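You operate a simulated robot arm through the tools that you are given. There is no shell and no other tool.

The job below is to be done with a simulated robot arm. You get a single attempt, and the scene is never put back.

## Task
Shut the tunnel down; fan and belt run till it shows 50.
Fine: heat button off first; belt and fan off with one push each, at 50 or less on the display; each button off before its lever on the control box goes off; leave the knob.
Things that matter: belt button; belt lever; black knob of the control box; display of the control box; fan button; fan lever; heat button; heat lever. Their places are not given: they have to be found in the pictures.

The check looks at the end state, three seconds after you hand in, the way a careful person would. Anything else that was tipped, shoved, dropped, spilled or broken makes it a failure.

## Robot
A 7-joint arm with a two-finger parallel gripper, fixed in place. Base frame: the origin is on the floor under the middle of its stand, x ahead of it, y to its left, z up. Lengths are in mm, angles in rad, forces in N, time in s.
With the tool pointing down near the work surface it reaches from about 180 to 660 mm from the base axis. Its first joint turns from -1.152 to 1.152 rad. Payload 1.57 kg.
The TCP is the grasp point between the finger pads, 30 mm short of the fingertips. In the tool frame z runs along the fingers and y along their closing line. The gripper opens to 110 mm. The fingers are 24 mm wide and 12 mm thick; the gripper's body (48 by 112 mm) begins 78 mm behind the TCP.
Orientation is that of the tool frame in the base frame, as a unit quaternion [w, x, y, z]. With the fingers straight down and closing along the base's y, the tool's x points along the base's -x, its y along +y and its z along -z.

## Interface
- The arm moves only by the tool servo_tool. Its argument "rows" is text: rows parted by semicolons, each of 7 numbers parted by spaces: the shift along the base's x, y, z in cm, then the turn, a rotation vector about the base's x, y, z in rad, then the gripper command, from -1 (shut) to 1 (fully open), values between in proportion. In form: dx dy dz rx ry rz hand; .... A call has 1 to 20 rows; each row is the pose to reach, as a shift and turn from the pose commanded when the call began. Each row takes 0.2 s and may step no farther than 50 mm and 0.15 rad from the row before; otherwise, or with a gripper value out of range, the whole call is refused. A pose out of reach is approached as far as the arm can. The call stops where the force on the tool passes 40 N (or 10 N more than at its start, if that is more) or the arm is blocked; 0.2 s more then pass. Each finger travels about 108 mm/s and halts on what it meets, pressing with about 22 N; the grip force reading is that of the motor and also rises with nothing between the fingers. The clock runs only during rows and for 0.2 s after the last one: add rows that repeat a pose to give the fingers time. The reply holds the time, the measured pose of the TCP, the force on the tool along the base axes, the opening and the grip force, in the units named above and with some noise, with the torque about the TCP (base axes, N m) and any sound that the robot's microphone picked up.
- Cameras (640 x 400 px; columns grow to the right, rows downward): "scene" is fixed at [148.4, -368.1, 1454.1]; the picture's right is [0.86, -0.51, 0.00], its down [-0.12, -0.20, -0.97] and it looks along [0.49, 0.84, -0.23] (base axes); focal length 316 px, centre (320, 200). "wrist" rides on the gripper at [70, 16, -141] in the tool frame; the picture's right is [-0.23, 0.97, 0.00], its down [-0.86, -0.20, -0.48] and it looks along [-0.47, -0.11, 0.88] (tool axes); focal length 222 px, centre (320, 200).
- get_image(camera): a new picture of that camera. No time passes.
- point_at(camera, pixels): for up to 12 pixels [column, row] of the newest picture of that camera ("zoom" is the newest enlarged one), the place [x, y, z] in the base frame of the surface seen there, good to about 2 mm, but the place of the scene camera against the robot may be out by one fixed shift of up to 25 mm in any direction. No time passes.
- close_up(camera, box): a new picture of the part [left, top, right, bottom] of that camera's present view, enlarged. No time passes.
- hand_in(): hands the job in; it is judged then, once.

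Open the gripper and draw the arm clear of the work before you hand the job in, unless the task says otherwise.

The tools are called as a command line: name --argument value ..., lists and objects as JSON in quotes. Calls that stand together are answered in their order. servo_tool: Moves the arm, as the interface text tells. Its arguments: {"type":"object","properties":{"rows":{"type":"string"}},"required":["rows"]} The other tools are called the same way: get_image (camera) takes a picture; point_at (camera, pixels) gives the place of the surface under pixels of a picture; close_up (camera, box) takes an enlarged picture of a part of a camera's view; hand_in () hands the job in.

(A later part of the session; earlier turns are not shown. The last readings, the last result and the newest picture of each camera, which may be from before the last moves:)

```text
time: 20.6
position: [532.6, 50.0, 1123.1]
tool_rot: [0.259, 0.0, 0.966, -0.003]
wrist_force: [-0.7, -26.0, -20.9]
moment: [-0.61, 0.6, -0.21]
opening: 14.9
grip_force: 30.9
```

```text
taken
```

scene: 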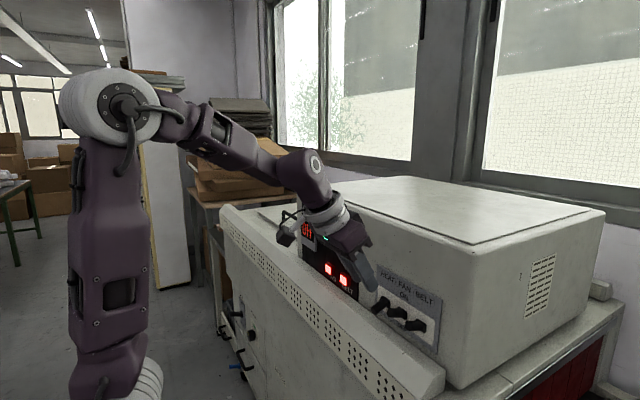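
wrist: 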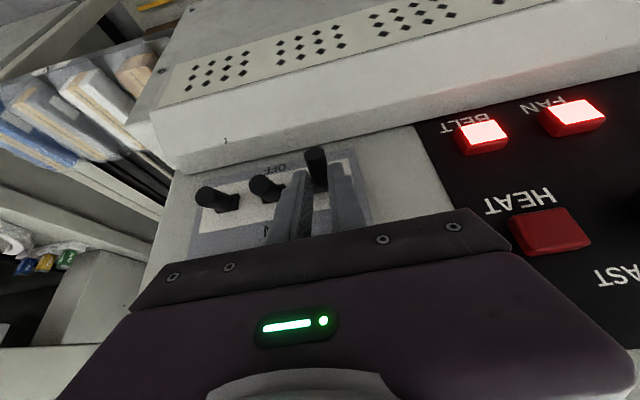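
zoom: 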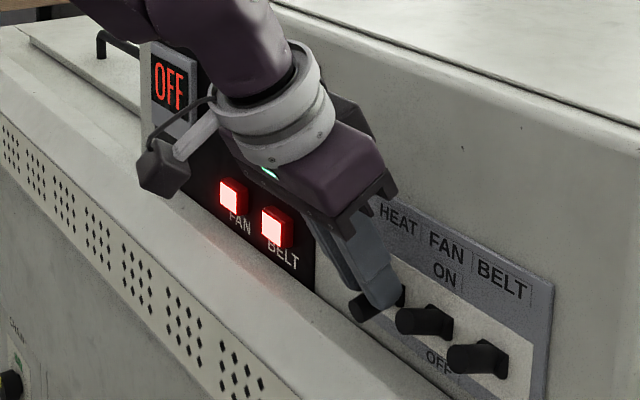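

The heat lever has not risen; the pads slid up the rod because the detent is stronger than the friction. I open the fingers and back out upward to look again.

servo_tool --rows "0 0 0 0 0 0 -0.7; 0 0 0 0 0 0 -0.455; 0 0 0.5 0 0 0 -0.455; -1 0 2.5 0 0 0 -0.455; -2.5 0 4.5 0 0 0 -0.455; -2.5 0 4.5 0 0 0 -0.455"

close_up --camera "wrist" --box '[190, 90, 400, 250]'

close_up --camera "scene" --box '[285, 200, 435, 340]'

```text
time: 22.0
position: [510.4, 54.3, 1168.1]
tool_rot: [0.262, -0.001, 0.965, -0.001]
wrist_force: [0.7, -0.6, 0.7]
moment: [-0.01, 0.01, -0.01]
opening: 30.1
grip_force: 0.1
```

```text
2.50 times, centred on (295, 170) of wrist
```

zoom: 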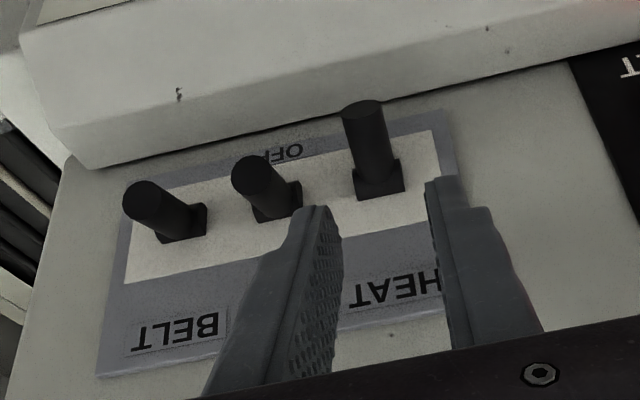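

```text
2.86 times, centred on (360, 270) of scene
```

zoom: 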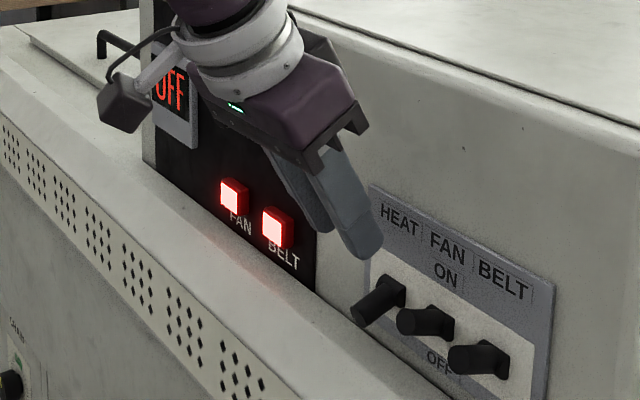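

The fan and belt levers are untouched and ON, and the heat lever is still at OFF. I roll the tool about base x by -0.45 rad in free space, so one finger comes partly under the rod and can lift it positively.

servo_tool --rows "0 0.3 0 -0.1 0 0 -0.455; 0 0.6 0 -0.2 0 0 -0.455; 0 0.9 0 -0.3 0 0 -0.455; 0 1.2 0 -0.4 0 0 -0.455; 0 1.5 0 -0.45 0 0 -0.455; 0 1.5 0 -0.45 0 0 -0.455"

get_image --camera "wrist"

get_image --camera "scene"

```text
time: 23.4
position: [509.3, 66.7, 1168.1]
tool_rot: [0.255, -0.059, 0.94, -0.217]
wrist_force: [0.1, 0.8, 0.8]
moment: [0.0, 0.01, 0.0]
opening: 29.9
grip_force: 0.0
```

```text
taken
```

wrist: 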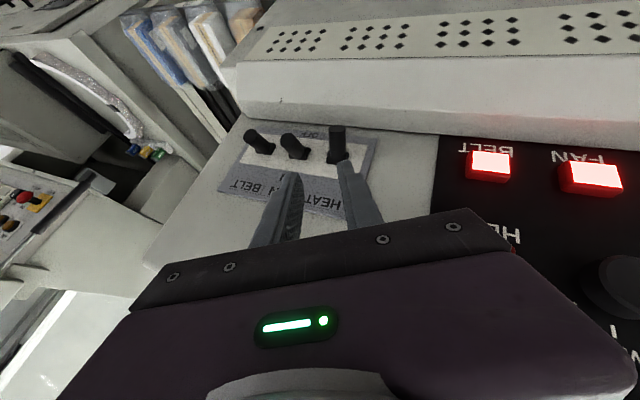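

```text
taken
```

scene: 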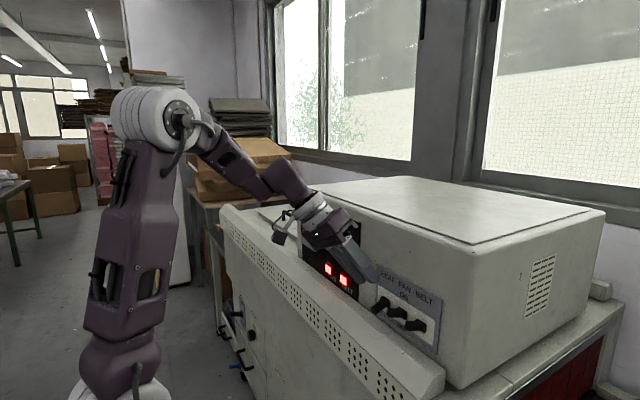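

The roll went through without reach warnings. I roll a little further to -0.7 rad in total and go to a start point 50 mm back along the tool axis from the heat lever.

servo_tool --rows "0 1.2 0 -0.12 0 0 -0.455; -0.3 2.1 -1.5 -0.25 0 0 -0.455; -0.3 2.1 -3 -0.25 0 0 -0.455; -0.3 2.1 -3.9 -0.25 0 0 -0.455; -0.3 2.1 -3.9 -0.25 0 0 -0.455"

get_image --camera "wrist"

close_up --camera "wrist" --box '[220, 90, 420, 230]'

close_up --camera "scene" --box '[285, 200, 435, 340]'

```text
time: 24.6
position: [505.7, 90.3, 1129.7]
tool_rot: [0.246, -0.089, 0.906, -0.333]
wrist_force: [0.5, 0.0, -1.1]
moment: [0.01, -0.01, -0.04]
opening: 29.9
grip_force: 0.0
```

```text
taken
```

wrist: 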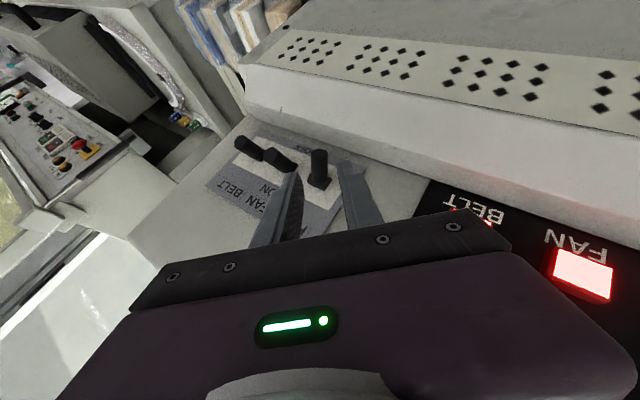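

```text
2.86 times, centred on (320, 160) of wrist
```

zoom: 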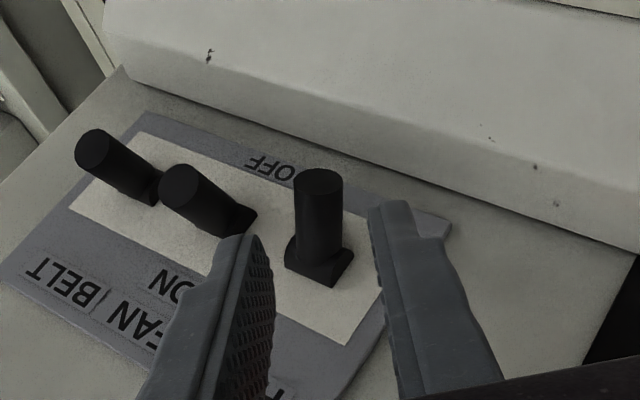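

```text
2.86 times, centred on (360, 270) of scene
```

zoom: 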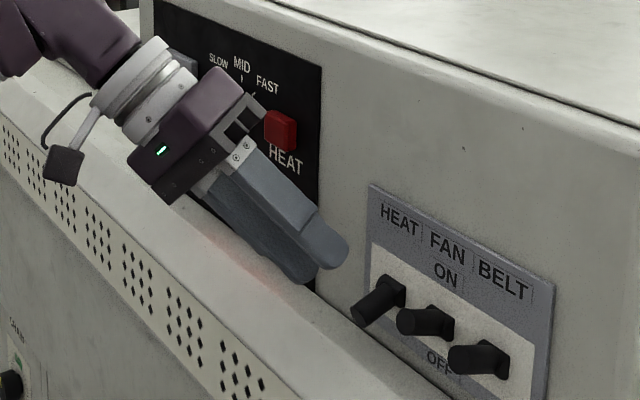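

The heat lever at zoom (318,225) lies between the two open fingers. I advance 25 mm along the tool axis and check alignment again.

servo_tool --rows "0.6 -0.7 -0.8 0 0 0 -0.455; 1.25 -1.4 -1.65 0 0 0 -0.455; 1.25 -1.4 -1.65 0 0 0 -0.455"

close_up --camera "wrist" --box '[220, 90, 420, 230]'

close_up --camera "scene" --box '[330, 240, 440, 340]'

```text
time: 25.4
position: [519.4, 75.4, 1110.6]
tool_rot: [0.245, -0.091, 0.907, -0.331]
wrist_force: [0.4, 0.7, -0.2]
moment: [0.0, 0.02, 0.0]
opening: 30.2
grip_force: 0.0
```

```text
2.86 times, centred on (320, 160) of wrist
```

zoom: 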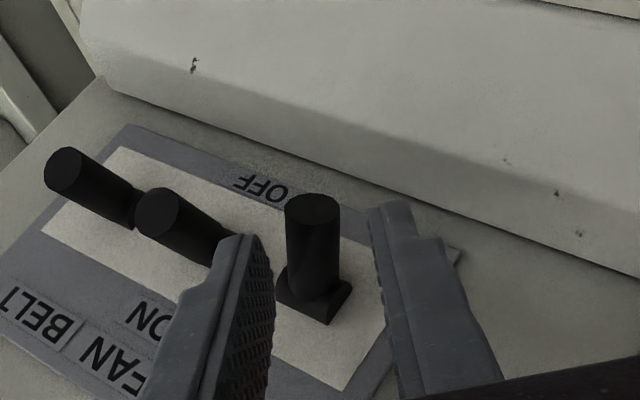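

```text
4.00 times, centred on (385, 290) of scene
```

zoom: 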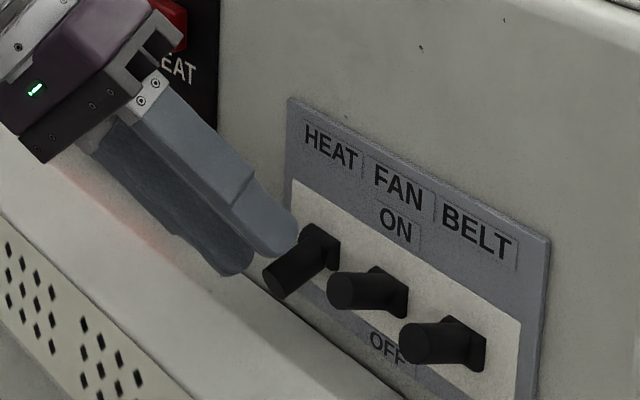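

Still well aligned with no contact. I advance another 23 mm along the tool axis so the pads are around the rod.

servo_tool --rows "0.6 -0.75 -0.75 0 0 0 -0.455; 1.15 -1.4 -1.45 0 0 0 -0.455; 1.15 -1.4 -1.45 0 0 0 -0.455"

close_up --camera "wrist" --box '[220, 90, 420, 230]'

close_up --camera "scene" --box '[330, 240, 440, 340]'

```text
time: 26.2
position: [530.7, 59.8, 1098.3]
tool_rot: [0.245, -0.09, 0.906, -0.332]
wrist_force: [0.1, -0.1, 0.0]
moment: [-0.01, 0.0, 0.0]
opening: 29.7
grip_force: 0.1
```

```text
2.86 times, centred on (320, 160) of wrist
```

zoom: 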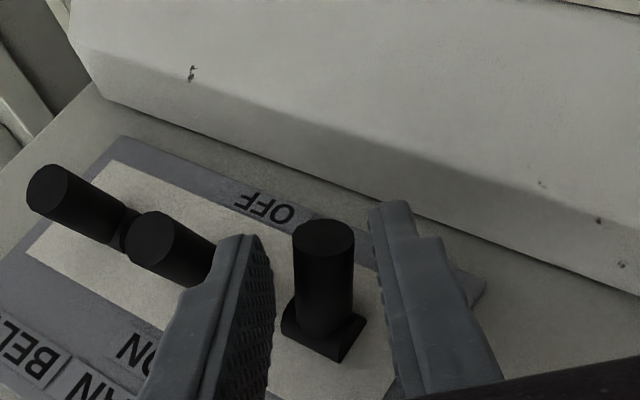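

```text
4.00 times, centred on (385, 290) of scene
```

zoom: 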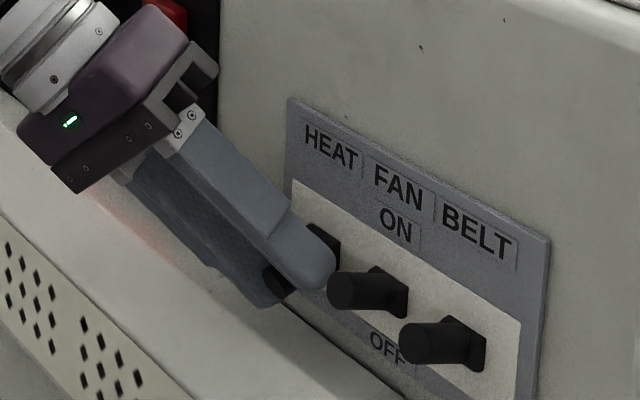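

The rod is now well between the pads, about 9 mm short of the tips. I close on it and read the force before lifting.

servo_tool --rows "0 0 0 0 0 0 -0.65; 0 0 0 0 0 0 -0.8; 0 0 0 0 0 0 -1; 0 0 0 0 0 0 -1"

close_up --camera "wrist" --box '[220, 90, 420, 230]'

```text
time: 27.2
position: [529.7, 60.7, 1097.7]
tool_rot: [0.245, -0.09, 0.906, -0.332]
wrist_force: [-1.2, 3.2, -4.1]
moment: [0.55, 0.12, -0.93]
opening: 25.1
grip_force: 37.2
```

```text
2.86 times, centred on (320, 160) of wrist
```

zoom: 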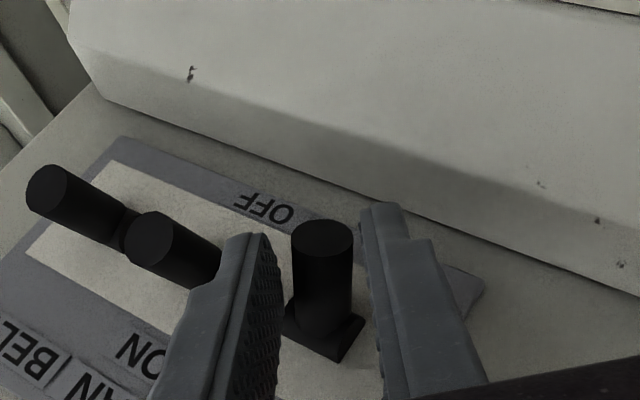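

The fingers stopped at 25 mm, so the front edges caught the wider collar at the lever root rather than the rod. I open, shift back 7 mm in x, and close again on the rod alone.

servo_tool --rows "0 0 0 0 0 0 -0.6; 0 0 0 0 0 0 -0.455; -0.7 0 -0.2 0 0 0 -0.455; -0.7 0 -0.2 0 0 0 -0.455; -0.7 0 -0.2 0 0 0 -0.65; -0.7 0 -0.2 0 0 0 -0.8; -0.7 0 -0.2 0 0 0 -1; -0.7 0 -0.2 0 0 0 -1"

close_up --camera "wrist" --box '[220, 90, 420, 230]'

close_up --camera "scene" --box '[330, 240, 440, 340]'

```text
time: 29.0
position: [524.0, 61.1, 1095.7]
tool_rot: [0.245, -0.091, 0.906, -0.332]
wrist_force: [0.1, 2.8, -3.5]
moment: [0.4, 0.13, -0.57]
opening: 23.7
grip_force: 35.6
```

```text
2.86 times, centred on (320, 160) of wrist
```

zoom: 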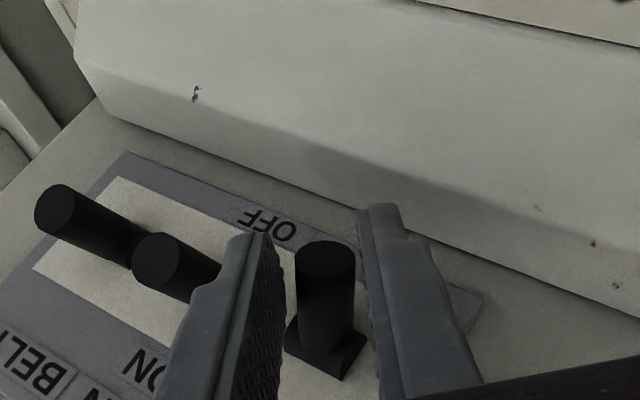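

```text
4.00 times, centred on (385, 290) of scene
```

zoom: 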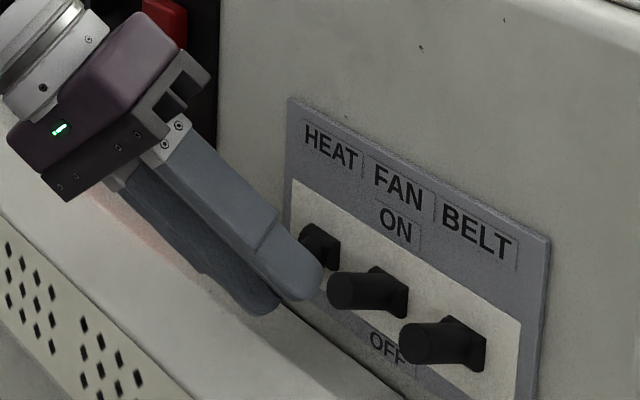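

The 23.7 mm opening fits a rod held slightly skewed, with the lower pad under the lever's end, which helps the lift. I raise straight up in 3 mm steps with the force guard active.

servo_tool --rows "0 0 0.3 0 0 0 -1; 0 0 0.6 0 0 0 -1; 0 0 0.9 0 0 0 -1; 0 0 1.2 0 0 0 -1; 0 0 1.5 0 0 0 -1; 0 0 1.8 0 0 0 -1"

close_up --camera "wrist" --box '[220, 90, 420, 230]'

get_image --camera "scene"

```text
time: 30.2
position: [523.5, 62.8, 1108.4]
tool_rot: [0.244, -0.095, 0.907, -0.329]
wrist_force: [8.9, -0.2, -4.7]
moment: [0.12, 0.08, 0.2]
opening: 21.3
grip_force: 34.1
stopped in row 6: the force on the tool passed its limit at 42 N (the readings are from after the stop); the commanded pose is now the measured one
```

```text
2.86 times, centred on (320, 160) of wrist
```

zoom: 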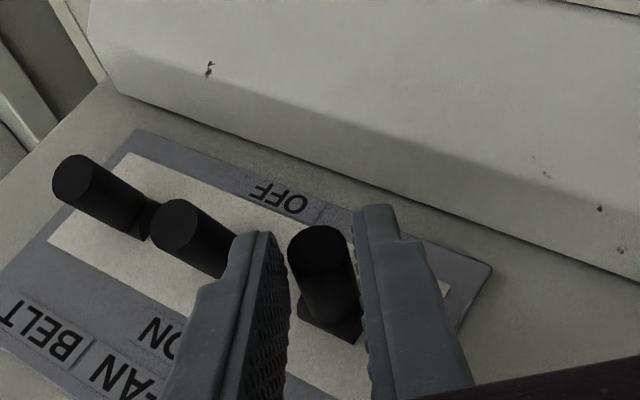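

```text
taken
```

scene: 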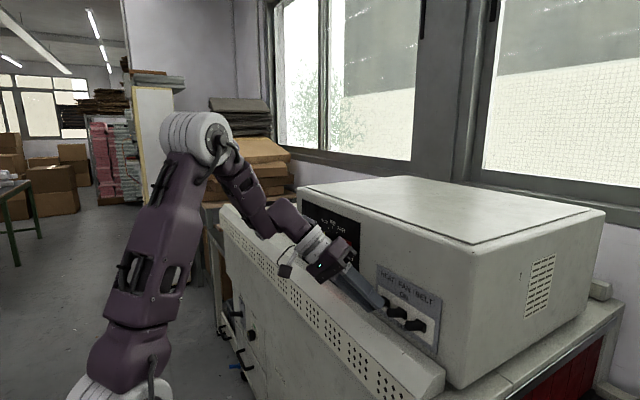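

The lever end moved up relative to its root and the forces dropped to about 10 N, so it may have flipped. I look at the display and the lever.

close_up --camera "scene" --box '[290, 200, 440, 340]'

point_at --camera "wrist" --pixels '[[319, 174], [320, 182], [322, 190], [326, 200], [318, 170], [270, 168], [275, 178], [237, 152], [245, 160], [250, 165]]'

get_image --camera "wrist"

```text
2.86 times, centred on (365, 270) of scene
```

zoom: 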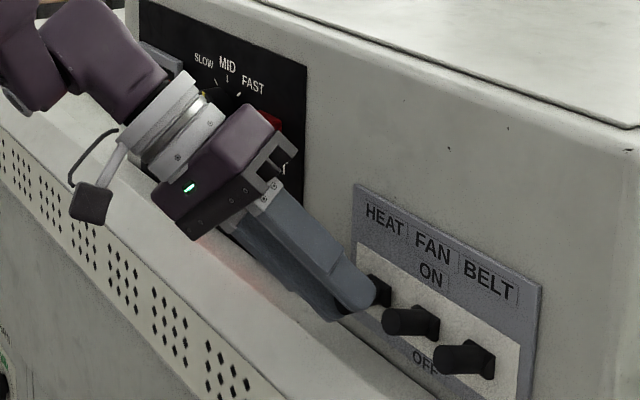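

```text
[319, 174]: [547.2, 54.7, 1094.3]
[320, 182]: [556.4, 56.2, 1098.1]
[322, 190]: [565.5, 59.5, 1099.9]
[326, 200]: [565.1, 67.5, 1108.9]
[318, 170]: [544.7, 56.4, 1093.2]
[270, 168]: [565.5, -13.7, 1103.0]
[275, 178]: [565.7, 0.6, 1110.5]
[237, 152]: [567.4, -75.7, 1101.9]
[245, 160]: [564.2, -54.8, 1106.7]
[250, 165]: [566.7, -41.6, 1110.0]
```

```text
taken
```

wrist: 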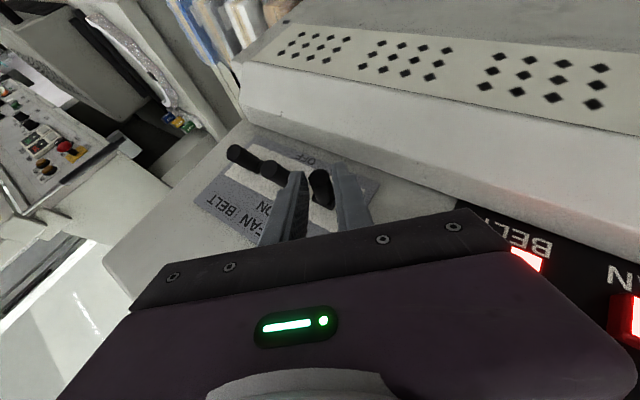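

The last point readings belonged to an older wrist picture, so I repeat them on the picture just taken, with the heat lever near (320,185) and the fan lever near (275,170).

point_at --camera "wrist" --pixels '[[318, 174], [320, 182], [321, 190], [324, 198], [328, 204], [268, 165], [275, 175], [283, 180], [237, 152], [248, 162], [319, 178], [316, 170]]'

close_up --camera "wrist" --box '[270, 140, 370, 220]'

```text
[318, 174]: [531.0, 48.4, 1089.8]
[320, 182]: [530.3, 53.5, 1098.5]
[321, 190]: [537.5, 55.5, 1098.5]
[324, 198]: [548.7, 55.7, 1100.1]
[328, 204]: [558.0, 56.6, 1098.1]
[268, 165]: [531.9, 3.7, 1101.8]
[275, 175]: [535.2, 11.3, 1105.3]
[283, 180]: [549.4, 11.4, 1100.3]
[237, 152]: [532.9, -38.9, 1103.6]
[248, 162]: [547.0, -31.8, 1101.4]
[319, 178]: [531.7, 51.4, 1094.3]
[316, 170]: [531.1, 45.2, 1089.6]
```

```text
5.00 times, centred on (320, 180) of wrist
```

zoom: 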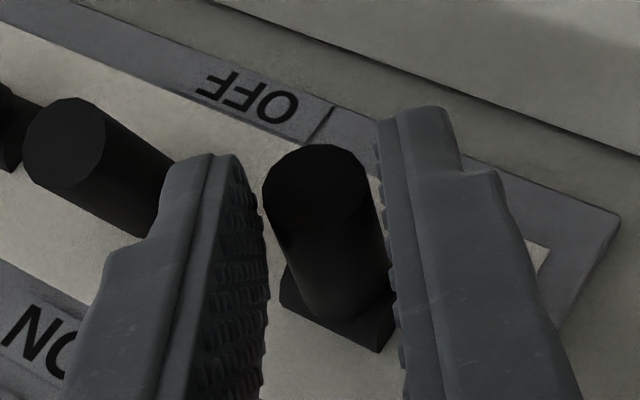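

The heat lever is now at mid travel, with its end centre near [531, 49, 1093]. I loosen the grip slightly so the pads do not fight its rotation, and keep lifting with the lower finger under the rod.

servo_tool --rows "0 0 0.1 0 0 0 -0.57; 0 0 0.4 0 0 0 -0.55; 0 0 0.7 0 0 0 -0.55; 0 0 1.0 0 0 0 -0.55; 0 0 1.3 0 0 0 -0.55; 0 0 1.5 0 0 0 -0.55"

get_image --camera "wrist"

close_up --camera "wrist" --box '[220, 120, 380, 220]'

```text
time: 31.6
position: [523.2, 62.0, 1123.4]
tool_rot: [0.244, -0.095, 0.907, -0.33]
wrist_force: [-1.3, 4.4, -4.0]
moment: [0.19, 0.08, 0.09]
opening: 31.1
grip_force: 3.4
```

```text
taken
```

wrist: 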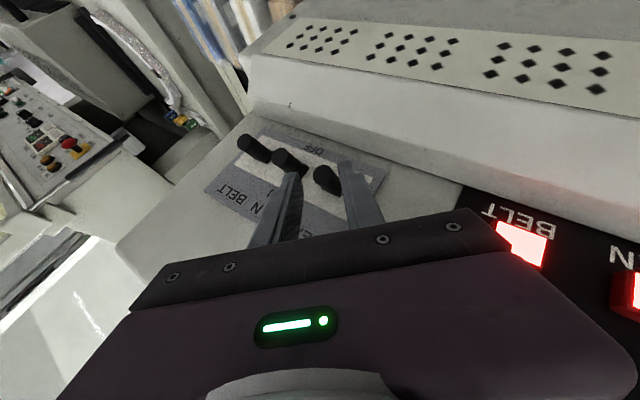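

```text
4.00 times, centred on (300, 170) of wrist
```

zoom: 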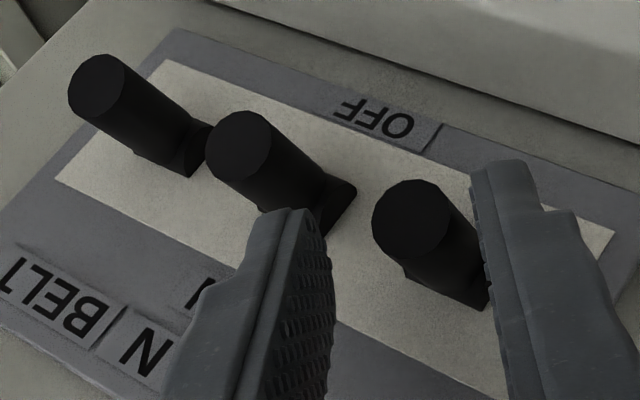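

The heat lever is now parallel to the others, so it is ON again. I open a little more and retreat along the tool axis so the lower finger does not disturb it.

servo_tool --rows "0 0 0 0 0 0 -0.38; -0.5 0.56 0.66 0 0 0 -0.38; -1.5 1.7 2.0 0 0 0 -0.38; -3 3.3 4 0 0 0 -0.38; -4.5 5 6 0 0 0 -0.38; -4.5 5 6 0 0 0 -0.38"

get_image --camera "wrist"

close_up --camera "scene" --box '[290, 200, 440, 340]'

```text
time: 33.0
position: [477.0, 112.5, 1180.8]
tool_rot: [0.243, -0.094, 0.907, -0.33]
wrist_force: [0.4, -0.3, -0.3]
moment: [0.0, -0.03, -0.02]
opening: 34.1
grip_force: 0.1
```

```text
taken
```

wrist: 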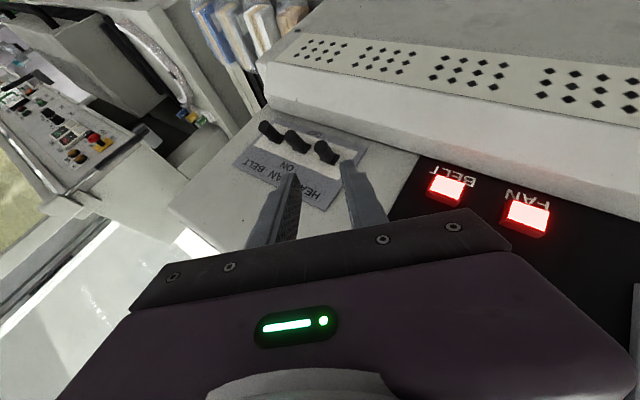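

```text
2.86 times, centred on (365, 270) of scene
```

zoom: 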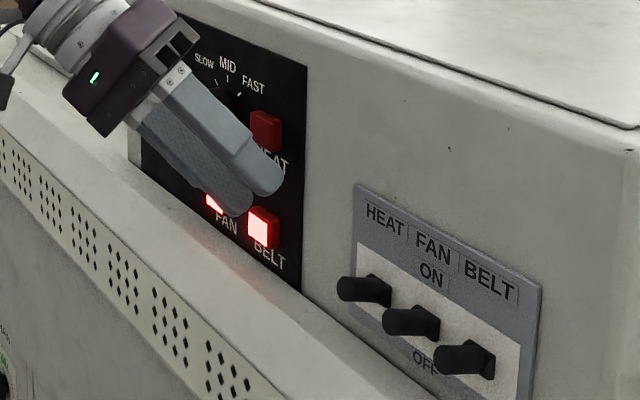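

All three levers are up again and HEAT is unlit. I unroll the tool, close the fingers and back off a little so the display can be read.

servo_tool --rows "-1 0 0.5 0.14 0 0 -0.6; -2 0 1 0.28 0 0 -0.8; -3 0 1.5 0.42 0 0 -1; -3 0 2 0.56 0 0 -1; -3 0 2 0.7 0 0 -1; -3 0 2 0.7 0 0 -1"

get_image --camera "wrist"

close_up --camera "scene" --box '[280, 190, 440, 340]'

```text
time: 34.4
position: [449.3, 111.4, 1204.1]
tool_rot: [0.261, -0.004, 0.965, 0.002]
wrist_force: [-0.4, 0.2, -0.2]
moment: [0.03, -0.02, 0.01]
opening: 0.0
grip_force: 21.6
```

```text
taken
```

wrist: 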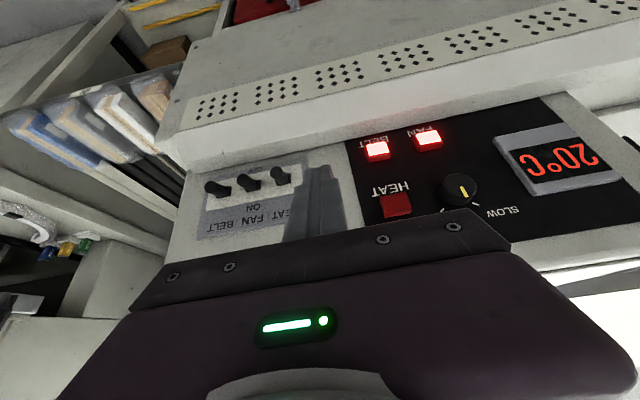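

```text
2.67 times, centred on (360, 265) of scene
```

zoom: 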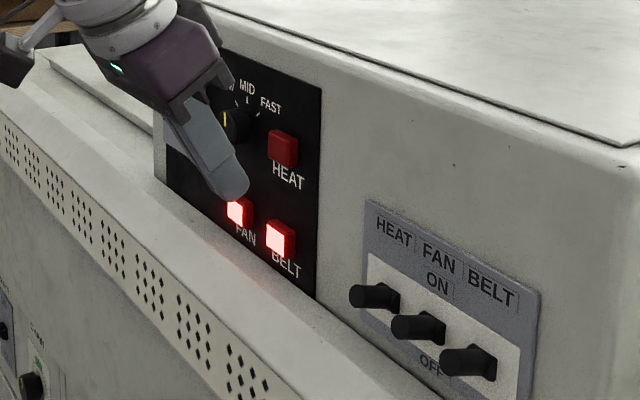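

The display shows 20°C again, so belt and fan may now go off. I confirm the reading and measure BELT (376,150) and FAN (428,138) on this picture.

close_up --camera "wrist" --box '[340, 110, 640, 260]'

point_at --camera "wrist" --pixels '[[376, 149], [367, 144], [386, 153], [428, 137], [418, 134], [438, 141], [397, 205], [462, 190], [280, 175], [248, 181], [215, 187], [378, 157]]'

```text
2.13 times, centred on (490, 185) of wrist
```

zoom: 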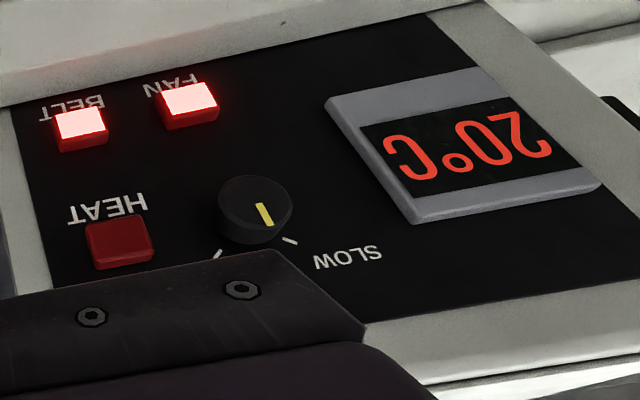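

```text
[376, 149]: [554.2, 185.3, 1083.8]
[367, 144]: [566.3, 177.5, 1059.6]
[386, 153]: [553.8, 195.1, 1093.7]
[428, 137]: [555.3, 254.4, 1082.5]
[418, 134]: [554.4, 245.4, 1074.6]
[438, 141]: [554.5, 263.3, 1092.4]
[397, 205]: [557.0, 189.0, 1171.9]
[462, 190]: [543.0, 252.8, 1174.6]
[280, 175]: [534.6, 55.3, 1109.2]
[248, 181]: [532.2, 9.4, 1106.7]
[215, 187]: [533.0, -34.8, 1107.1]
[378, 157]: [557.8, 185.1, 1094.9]
```

The display clearly reads 20°C; BELT is centred at about [554, 187, 1083] and FAN at [554.5, 254, 1083]. I go to a stand-off in front of BELT with the tool 30° from vertical and the fingers closed.

servo_tool --rows "1.5 3.5 -1 0 0 0 -1; 3 7.4 -3 0 0 0 -1; 4.1 7.4 -6 0 0 0 -1; 4.1 7.4 -9 0 0 0 -1; 4.1 7.4 -10.4 0 0 0 -1; 4.1 7.4 -10.4 0 0 0 -1"

get_image --camera "wrist"

close_up --camera "scene" --box '[280, 190, 440, 340]'

```text
time: 35.8
position: [488.4, 183.7, 1100.5]
tool_rot: [0.261, -0.005, 0.965, 0.001]
wrist_force: [-0.5, 0.0, 0.2]
moment: [0.02, 0.04, -0.04]
opening: 0.0
grip_force: 21.5
```

```text
taken
```

wrist: 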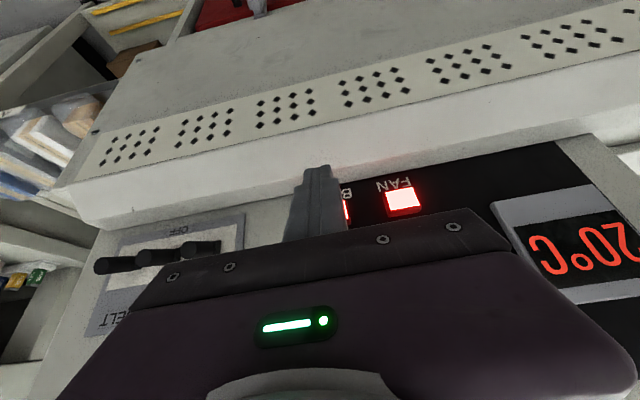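

```text
2.67 times, centred on (360, 265) of scene
```

zoom: 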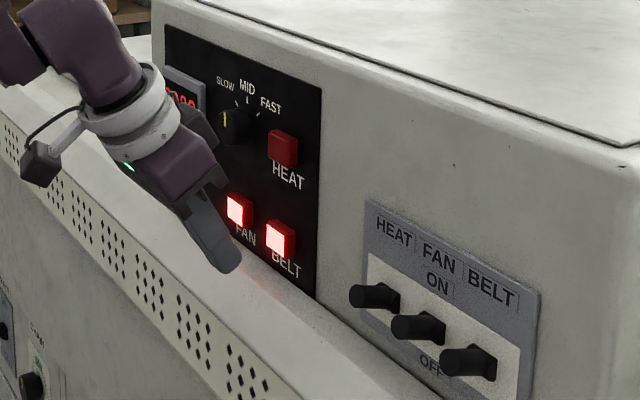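

The tip hides most of BELT in the wrist view. I measure the tip to check its sideways alignment with BELT at y≈187.

point_at --camera "wrist" --pixels '[[306, 172], [316, 172], [328, 168], [333, 185], [346, 210], [402, 200], [392, 195], [412, 205]]'

close_up --camera "wrist" --box '[270, 140, 430, 240]'

```text
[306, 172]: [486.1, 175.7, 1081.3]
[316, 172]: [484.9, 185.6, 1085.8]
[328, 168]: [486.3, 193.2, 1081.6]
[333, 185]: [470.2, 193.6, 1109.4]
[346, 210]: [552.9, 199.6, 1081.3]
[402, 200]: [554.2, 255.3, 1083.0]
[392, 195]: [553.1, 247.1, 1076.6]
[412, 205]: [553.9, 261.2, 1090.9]
```

```text
4.00 times, centred on (350, 190) of wrist
```

zoom: 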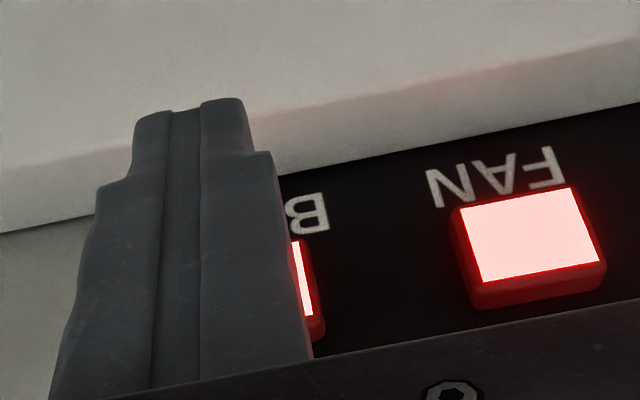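

The tip centre is at y≈184.5, so I shift it +2.5 mm and move up close to BELT, stopping just short of contact.

servo_tool --rows "2 0.25 0 0 0 0 -1; 3.6 0.25 0 0 0 0 -1; 4 0.25 0 0 0 0 -1; 4 0.25 0 0 0 0 -1"

close_up --camera "scene" --box '[280, 200, 400, 310]'

get_image --camera "wrist"

```text
time: 36.8
position: [527.5, 189.0, 1099.5]
tool_rot: [0.261, -0.005, 0.965, 0.002]
wrist_force: [-0.9, 0.1, -0.3]
moment: [-0.01, 0.04, 0.01]
opening: 0.0
grip_force: 21.6
```

```text
3.64 times, centred on (340, 255) of scene
```

zoom: 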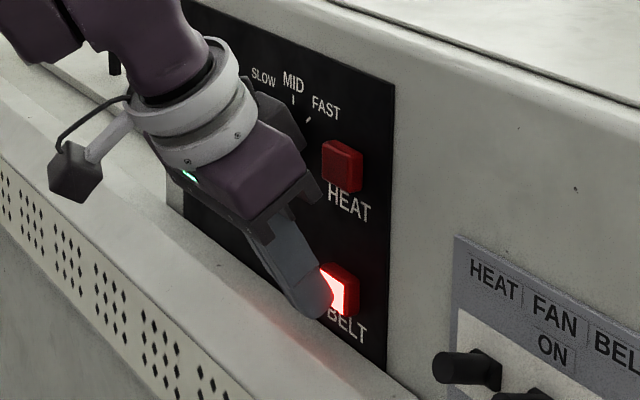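

```text
taken
```

wrist: 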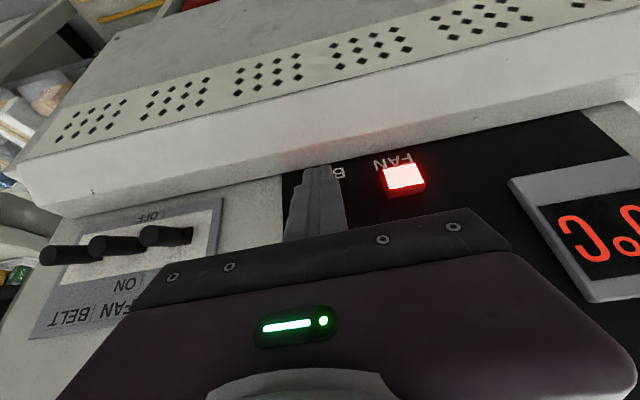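

The tip is just in front of BELT with no force, and the gripper body is about 30 mm clear of the knob. I press in 2 mm steps.

servo_tool --rows "0.2 0 0 0 0 0 -1; 0.4 0 0 0 0 0 -1; 0.6 0 0 0 0 0 -1"

close_up --camera "scene" --box '[280, 200, 400, 310]'

```text
time: 37.6
position: [534.8, 187.6, 1098.7]
tool_rot: [0.261, -0.005, 0.965, 0.002]
wrist_force: [-9.3, 1.2, 3.1]
moment: [-0.01, 0.13, 0.01]
opening: 0.0
grip_force: 21.2
heard: click
```

```text
3.64 times, centred on (340, 255) of scene
```

zoom: 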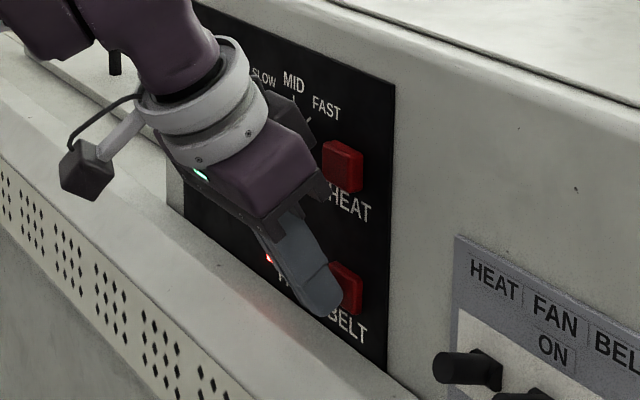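

BELT clicked once and its light went out. I retract straight back and check that it stays off.

servo_tool --rows "-0.5 0 0 0 0 0 -1; -2 0 0 0 0 0 -1; -4.5 0 0 0 0 0 -1; -4.5 0 0 0 0 0 -1"

get_image --camera "wrist"

close_up --camera "scene" --box '[280, 200, 400, 310]'

```text
time: 38.6
position: [489.7, 188.3, 1098.4]
tool_rot: [0.261, -0.005, 0.965, 0.002]
wrist_force: [0.3, 0.1, -0.4]
moment: [-0.04, 0.0, 0.0]
opening: 0.0
grip_force: 20.7
```

```text
taken
```

wrist: 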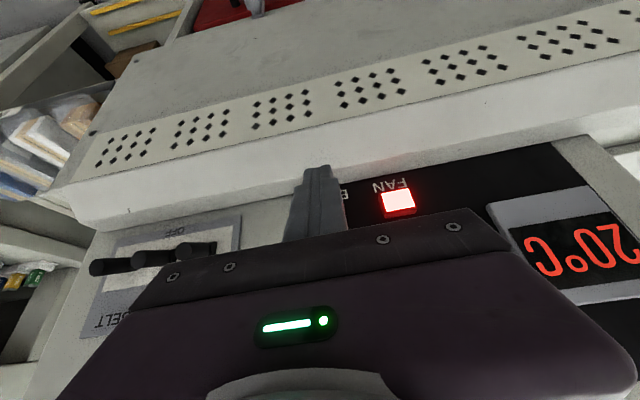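

```text
3.64 times, centred on (340, 255) of scene
```

zoom: 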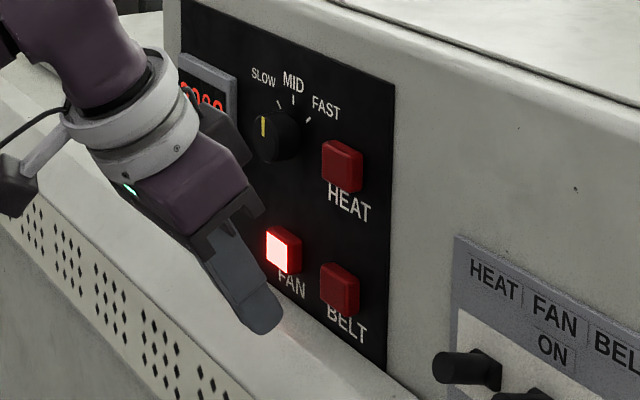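

BELT is dark and FAN is still lit at 20°C. I shift 66.5 mm toward +y to stand in front of FAN.

servo_tool --rows "0 3.5 0 0 0 0 -1; 0 6.65 0 0 0 0 -1; 0 6.65 0 0 0 0 -1; 0 6.65 0 0 0 0 -1"

get_image --camera "wrist"

close_up --camera "scene" --box '[280, 200, 400, 310]'

```text
time: 39.6
position: [490.4, 257.9, 1099.2]
tool_rot: [0.261, -0.005, 0.965, 0.001]
wrist_force: [0.0, -0.4, -0.6]
moment: [-0.01, -0.03, -0.02]
opening: 0.0
grip_force: 21.2
```

```text
taken
```

wrist: 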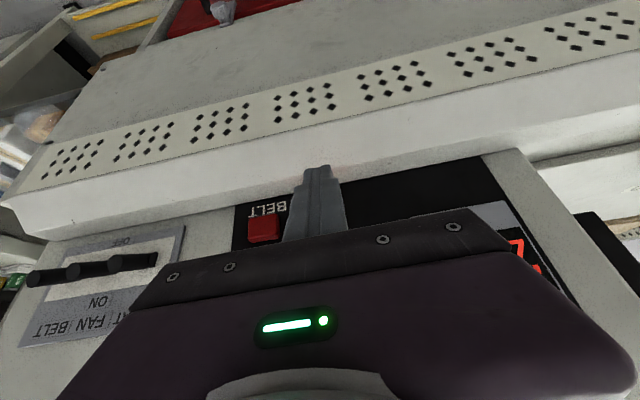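

```text
3.64 times, centred on (340, 255) of scene
```

zoom: 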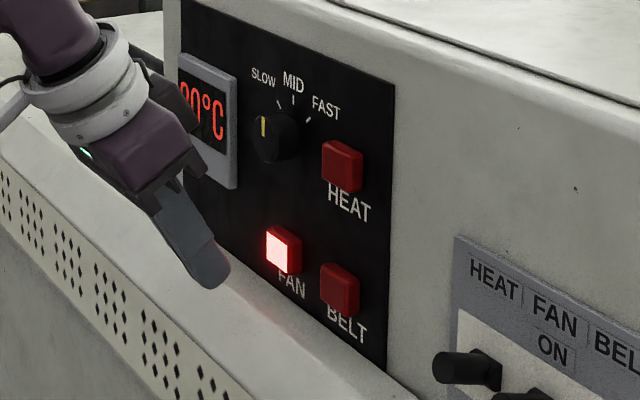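

I check the tip's sideways position against FAN at y≈254 before moving in.

point_at --camera "wrist" --pixels '[[306, 172], [316, 172], [328, 168], [263, 228], [253, 225], [275, 232]]'

```text
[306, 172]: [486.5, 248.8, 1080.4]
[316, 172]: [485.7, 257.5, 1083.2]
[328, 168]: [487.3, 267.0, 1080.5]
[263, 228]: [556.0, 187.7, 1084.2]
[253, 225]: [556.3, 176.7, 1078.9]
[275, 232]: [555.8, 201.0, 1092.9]
```

The tip centre reads y≈257, so I shift -2 mm and move up close to FAN, stopping short of contact.

servo_tool --rows "2 -0.2 0 0 0 0 -1; 3.5 -0.2 0 0 0 0 -1; 3.9 -0.2 0 0 0 0 -1; 3.9 -0.2 0 0 0 0 -1"

close_up --camera "scene" --box '[280, 200, 400, 310]'

get_image --camera "wrist"

```text
time: 40.6
position: [530.3, 253.5, 1100.3]
tool_rot: [0.261, -0.005, 0.965, 0.003]
wrist_force: [0.2, -0.4, -0.1]
moment: [-0.02, -0.03, 0.01]
opening: 0.0
grip_force: 21.3
```

```text
3.64 times, centred on (340, 255) of scene
```

zoom: 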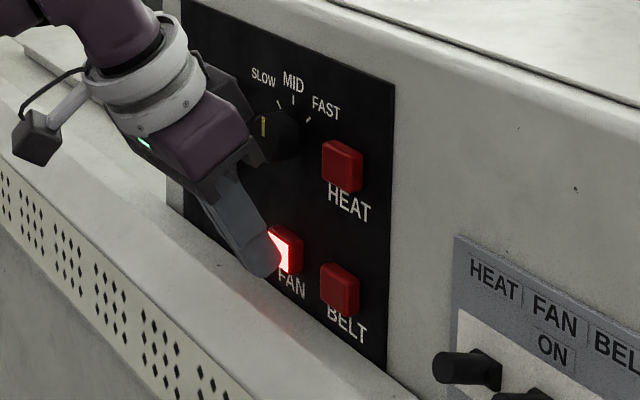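

```text
taken
```

wrist: 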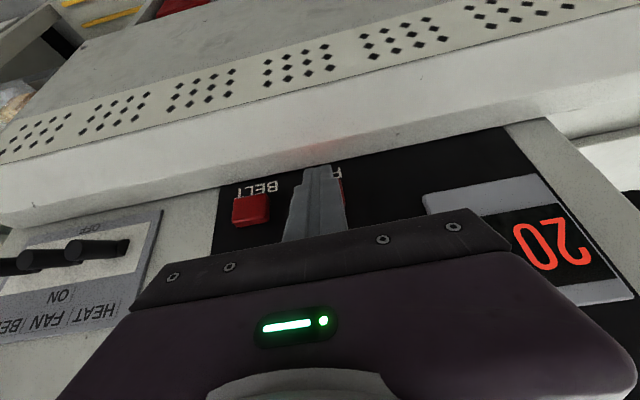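

The tip is in front of FAN and the display still reads 20. I press in 2 mm steps.

servo_tool --rows "0.2 0 0 0 0 0 -1; 0.4 0 0 0 0 0 -1; 0.6 0 0 0 0 0 -1"

close_up --camera "scene" --box '[280, 200, 400, 310]'

```text
time: 41.4
position: [533.8, 253.9, 1099.5]
tool_rot: [0.262, -0.005, 0.965, 0.002]
wrist_force: [-7.2, 0.7, 2.2]
moment: [0.04, 0.06, 0.02]
opening: 0.0
grip_force: 21.2
heard: click
```

```text
3.64 times, centred on (340, 255) of scene
```

zoom: 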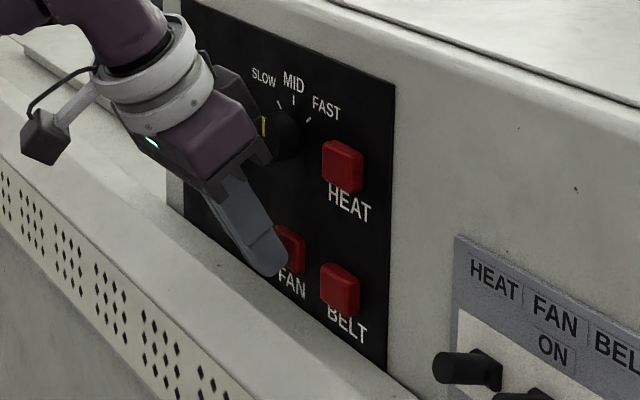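

FAN clicked once and its light is out. I retract straight back and verify all three buttons and the knob.

servo_tool --rows "-0.5 0 0 0 0 0 -1; -2 0 0 0 0 0 -1; -4.5 0 0 0 0 0 -1; -6 -0.5 2 0 0 0 -1; -7 -2 5 0 0 0 -1; -7 -2 5 0 0 0 -1"

get_image --camera "wrist"

close_up --camera "scene" --box '[280, 190, 440, 340]'

```text
time: 42.8
position: [464.3, 233.6, 1151.3]
tool_rot: [0.261, -0.005, 0.965, 0.001]
wrist_force: [-0.4, -0.4, 0.7]
moment: [-0.01, -0.01, 0.0]
opening: 0.0
grip_force: 21.7
```

```text
taken
```

wrist: 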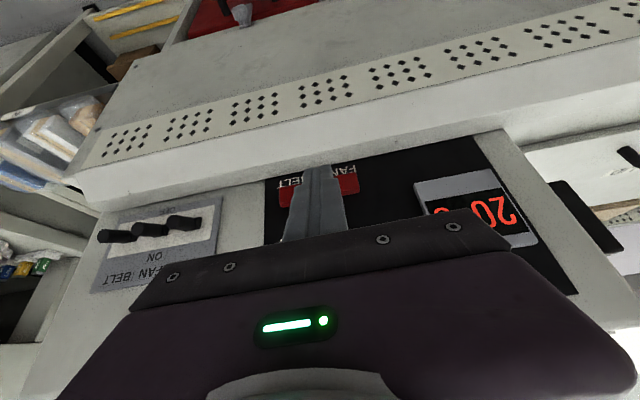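

```text
2.67 times, centred on (360, 265) of scene
```

zoom: 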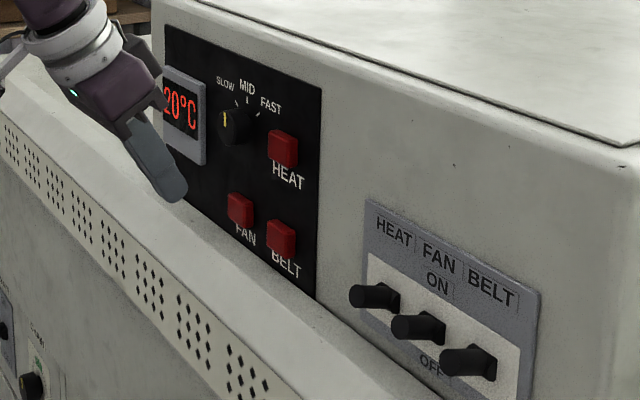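

All three buttons are dark, the knob is unchanged and the display shows 20°C. Next come the levers: I move to a point above the heat lever (y≈52.5), with the fingers closed and the tool 30° from vertical.

servo_tool --rows "-1.5 -4 2 0 0 0 -1; -1.5 -8.5 4 0 0 0 -1; -1.5 -13 4 0 0 0 -1; -1.5 -17.5 4 0 0 0 -1; 1 -18.1 4 0 0 0 -1; 4 -18.1 3 0 0 0 -1; 6.5 -18.1 1.2 0 0 0 -1; 6.5 -18.1 1.2 0 0 0 -1"

get_image --camera "wrist"

close_up --camera "scene" --box '[340, 235, 450, 345]'

```text
time: 44.6
position: [528.5, 51.7, 1159.3]
tool_rot: [0.261, -0.005, 0.965, 0.001]
wrist_force: [0.3, -0.2, 0.2]
moment: [0.01, -0.01, 0.02]
opening: 0.0
grip_force: 21.1
```

```text
taken
```

wrist: 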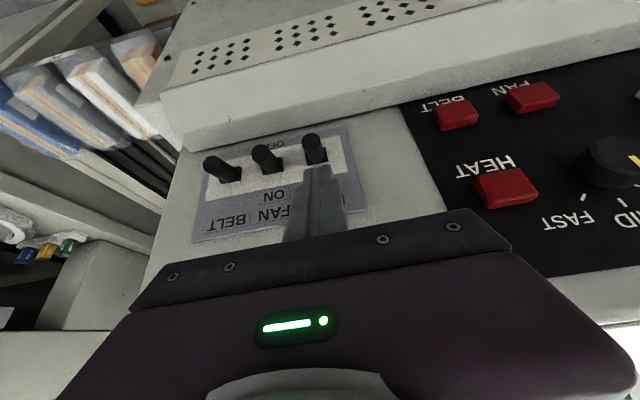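

```text
3.64 times, centred on (395, 290) of scene
```

zoom: 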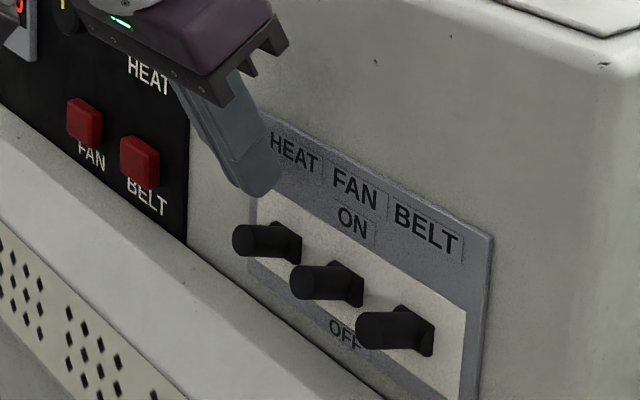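

The tip is above the heat lever. I measure the lever ends at (315,142), (262,153) and (212,162) and the tip near (318,168).

point_at --camera "wrist" --pixels '[[313, 140], [261, 152], [210, 162], [308, 170], [318, 168], [328, 166], [318, 150], [265, 162], [218, 172]]'

```text
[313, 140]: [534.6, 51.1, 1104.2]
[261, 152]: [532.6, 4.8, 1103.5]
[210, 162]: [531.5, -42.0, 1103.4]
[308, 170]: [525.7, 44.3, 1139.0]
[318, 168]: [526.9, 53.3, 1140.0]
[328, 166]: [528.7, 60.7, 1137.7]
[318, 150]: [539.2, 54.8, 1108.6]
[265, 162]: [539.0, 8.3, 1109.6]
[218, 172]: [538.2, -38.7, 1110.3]
```

The tip is centred over the heat lever, with both at y≈52.5. I push down in 3 mm steps.

servo_tool --rows "0 0 -1.2 0 0 0 -1; 0 0 -1.6 0 0 0 -1; 0 0 -1.9 0 0 0 -1; 0 0 -2.2 0 0 0 -1; 0 0 -2.5 0 0 0 -1; 0 0 -2.8 0 0 0 -1; 0 0 -3.1 0 0 0 -1; 0 0 -3.4 0 0 0 -1; 0 0 -3.6 0 0 0 -1"

get_image --camera "wrist"

close_up --camera "scene" --box '[340, 235, 450, 345]'

```text
time: 46.6
position: [531.0, 50.7, 1126.1]
tool_rot: [0.261, -0.006, 0.965, 0.002]
wrist_force: [-0.1, -0.1, -0.2]
moment: [-0.02, -0.01, 0.01]
opening: 0.1
grip_force: 21.4
```

```text
taken
```

wrist: 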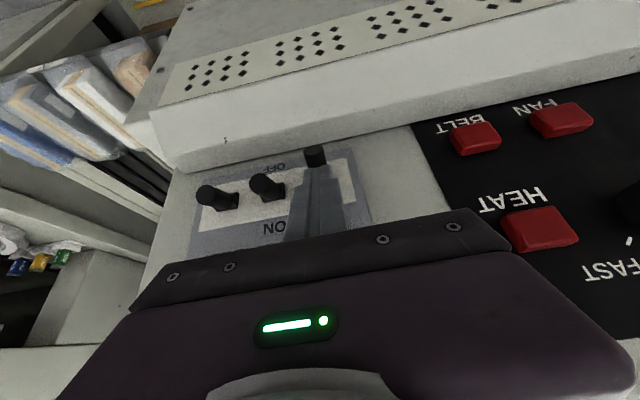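

```text
3.64 times, centred on (395, 290) of scene
```

zoom: 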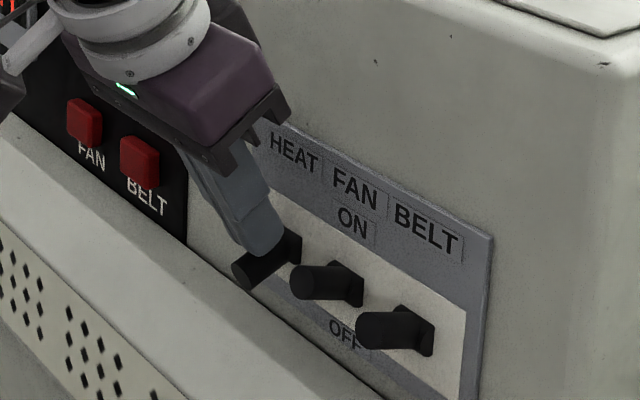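

The heat lever has snapped down and the tool feels no load now. I raise the tool and check the lever's end height.

servo_tool --rows "0 0 1 0 0 0 -1; 0 0 3 0 0 0 -1; -0.5 0 4.5 0 0 0 -1; -0.5 0 4.5 0 0 0 -1"

get_image --camera "wrist"

close_up --camera "scene" --box '[280, 200, 440, 345]'

```text
time: 47.6
position: [525.6, 51.5, 1171.0]
tool_rot: [0.262, -0.005, 0.965, 0.001]
wrist_force: [0.6, 0.0, -0.4]
moment: [0.02, -0.02, 0.01]
opening: 0.1
grip_force: 21.3
```

```text
taken
```

wrist: 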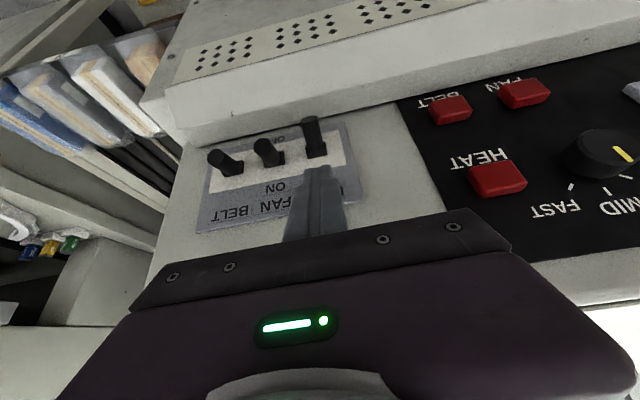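

```text
2.76 times, centred on (360, 272) of scene
```

zoom: 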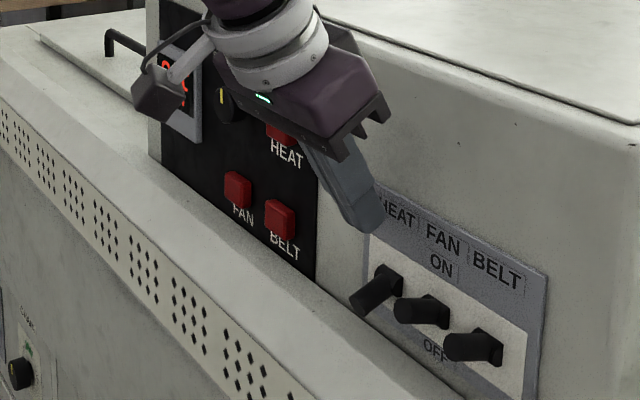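

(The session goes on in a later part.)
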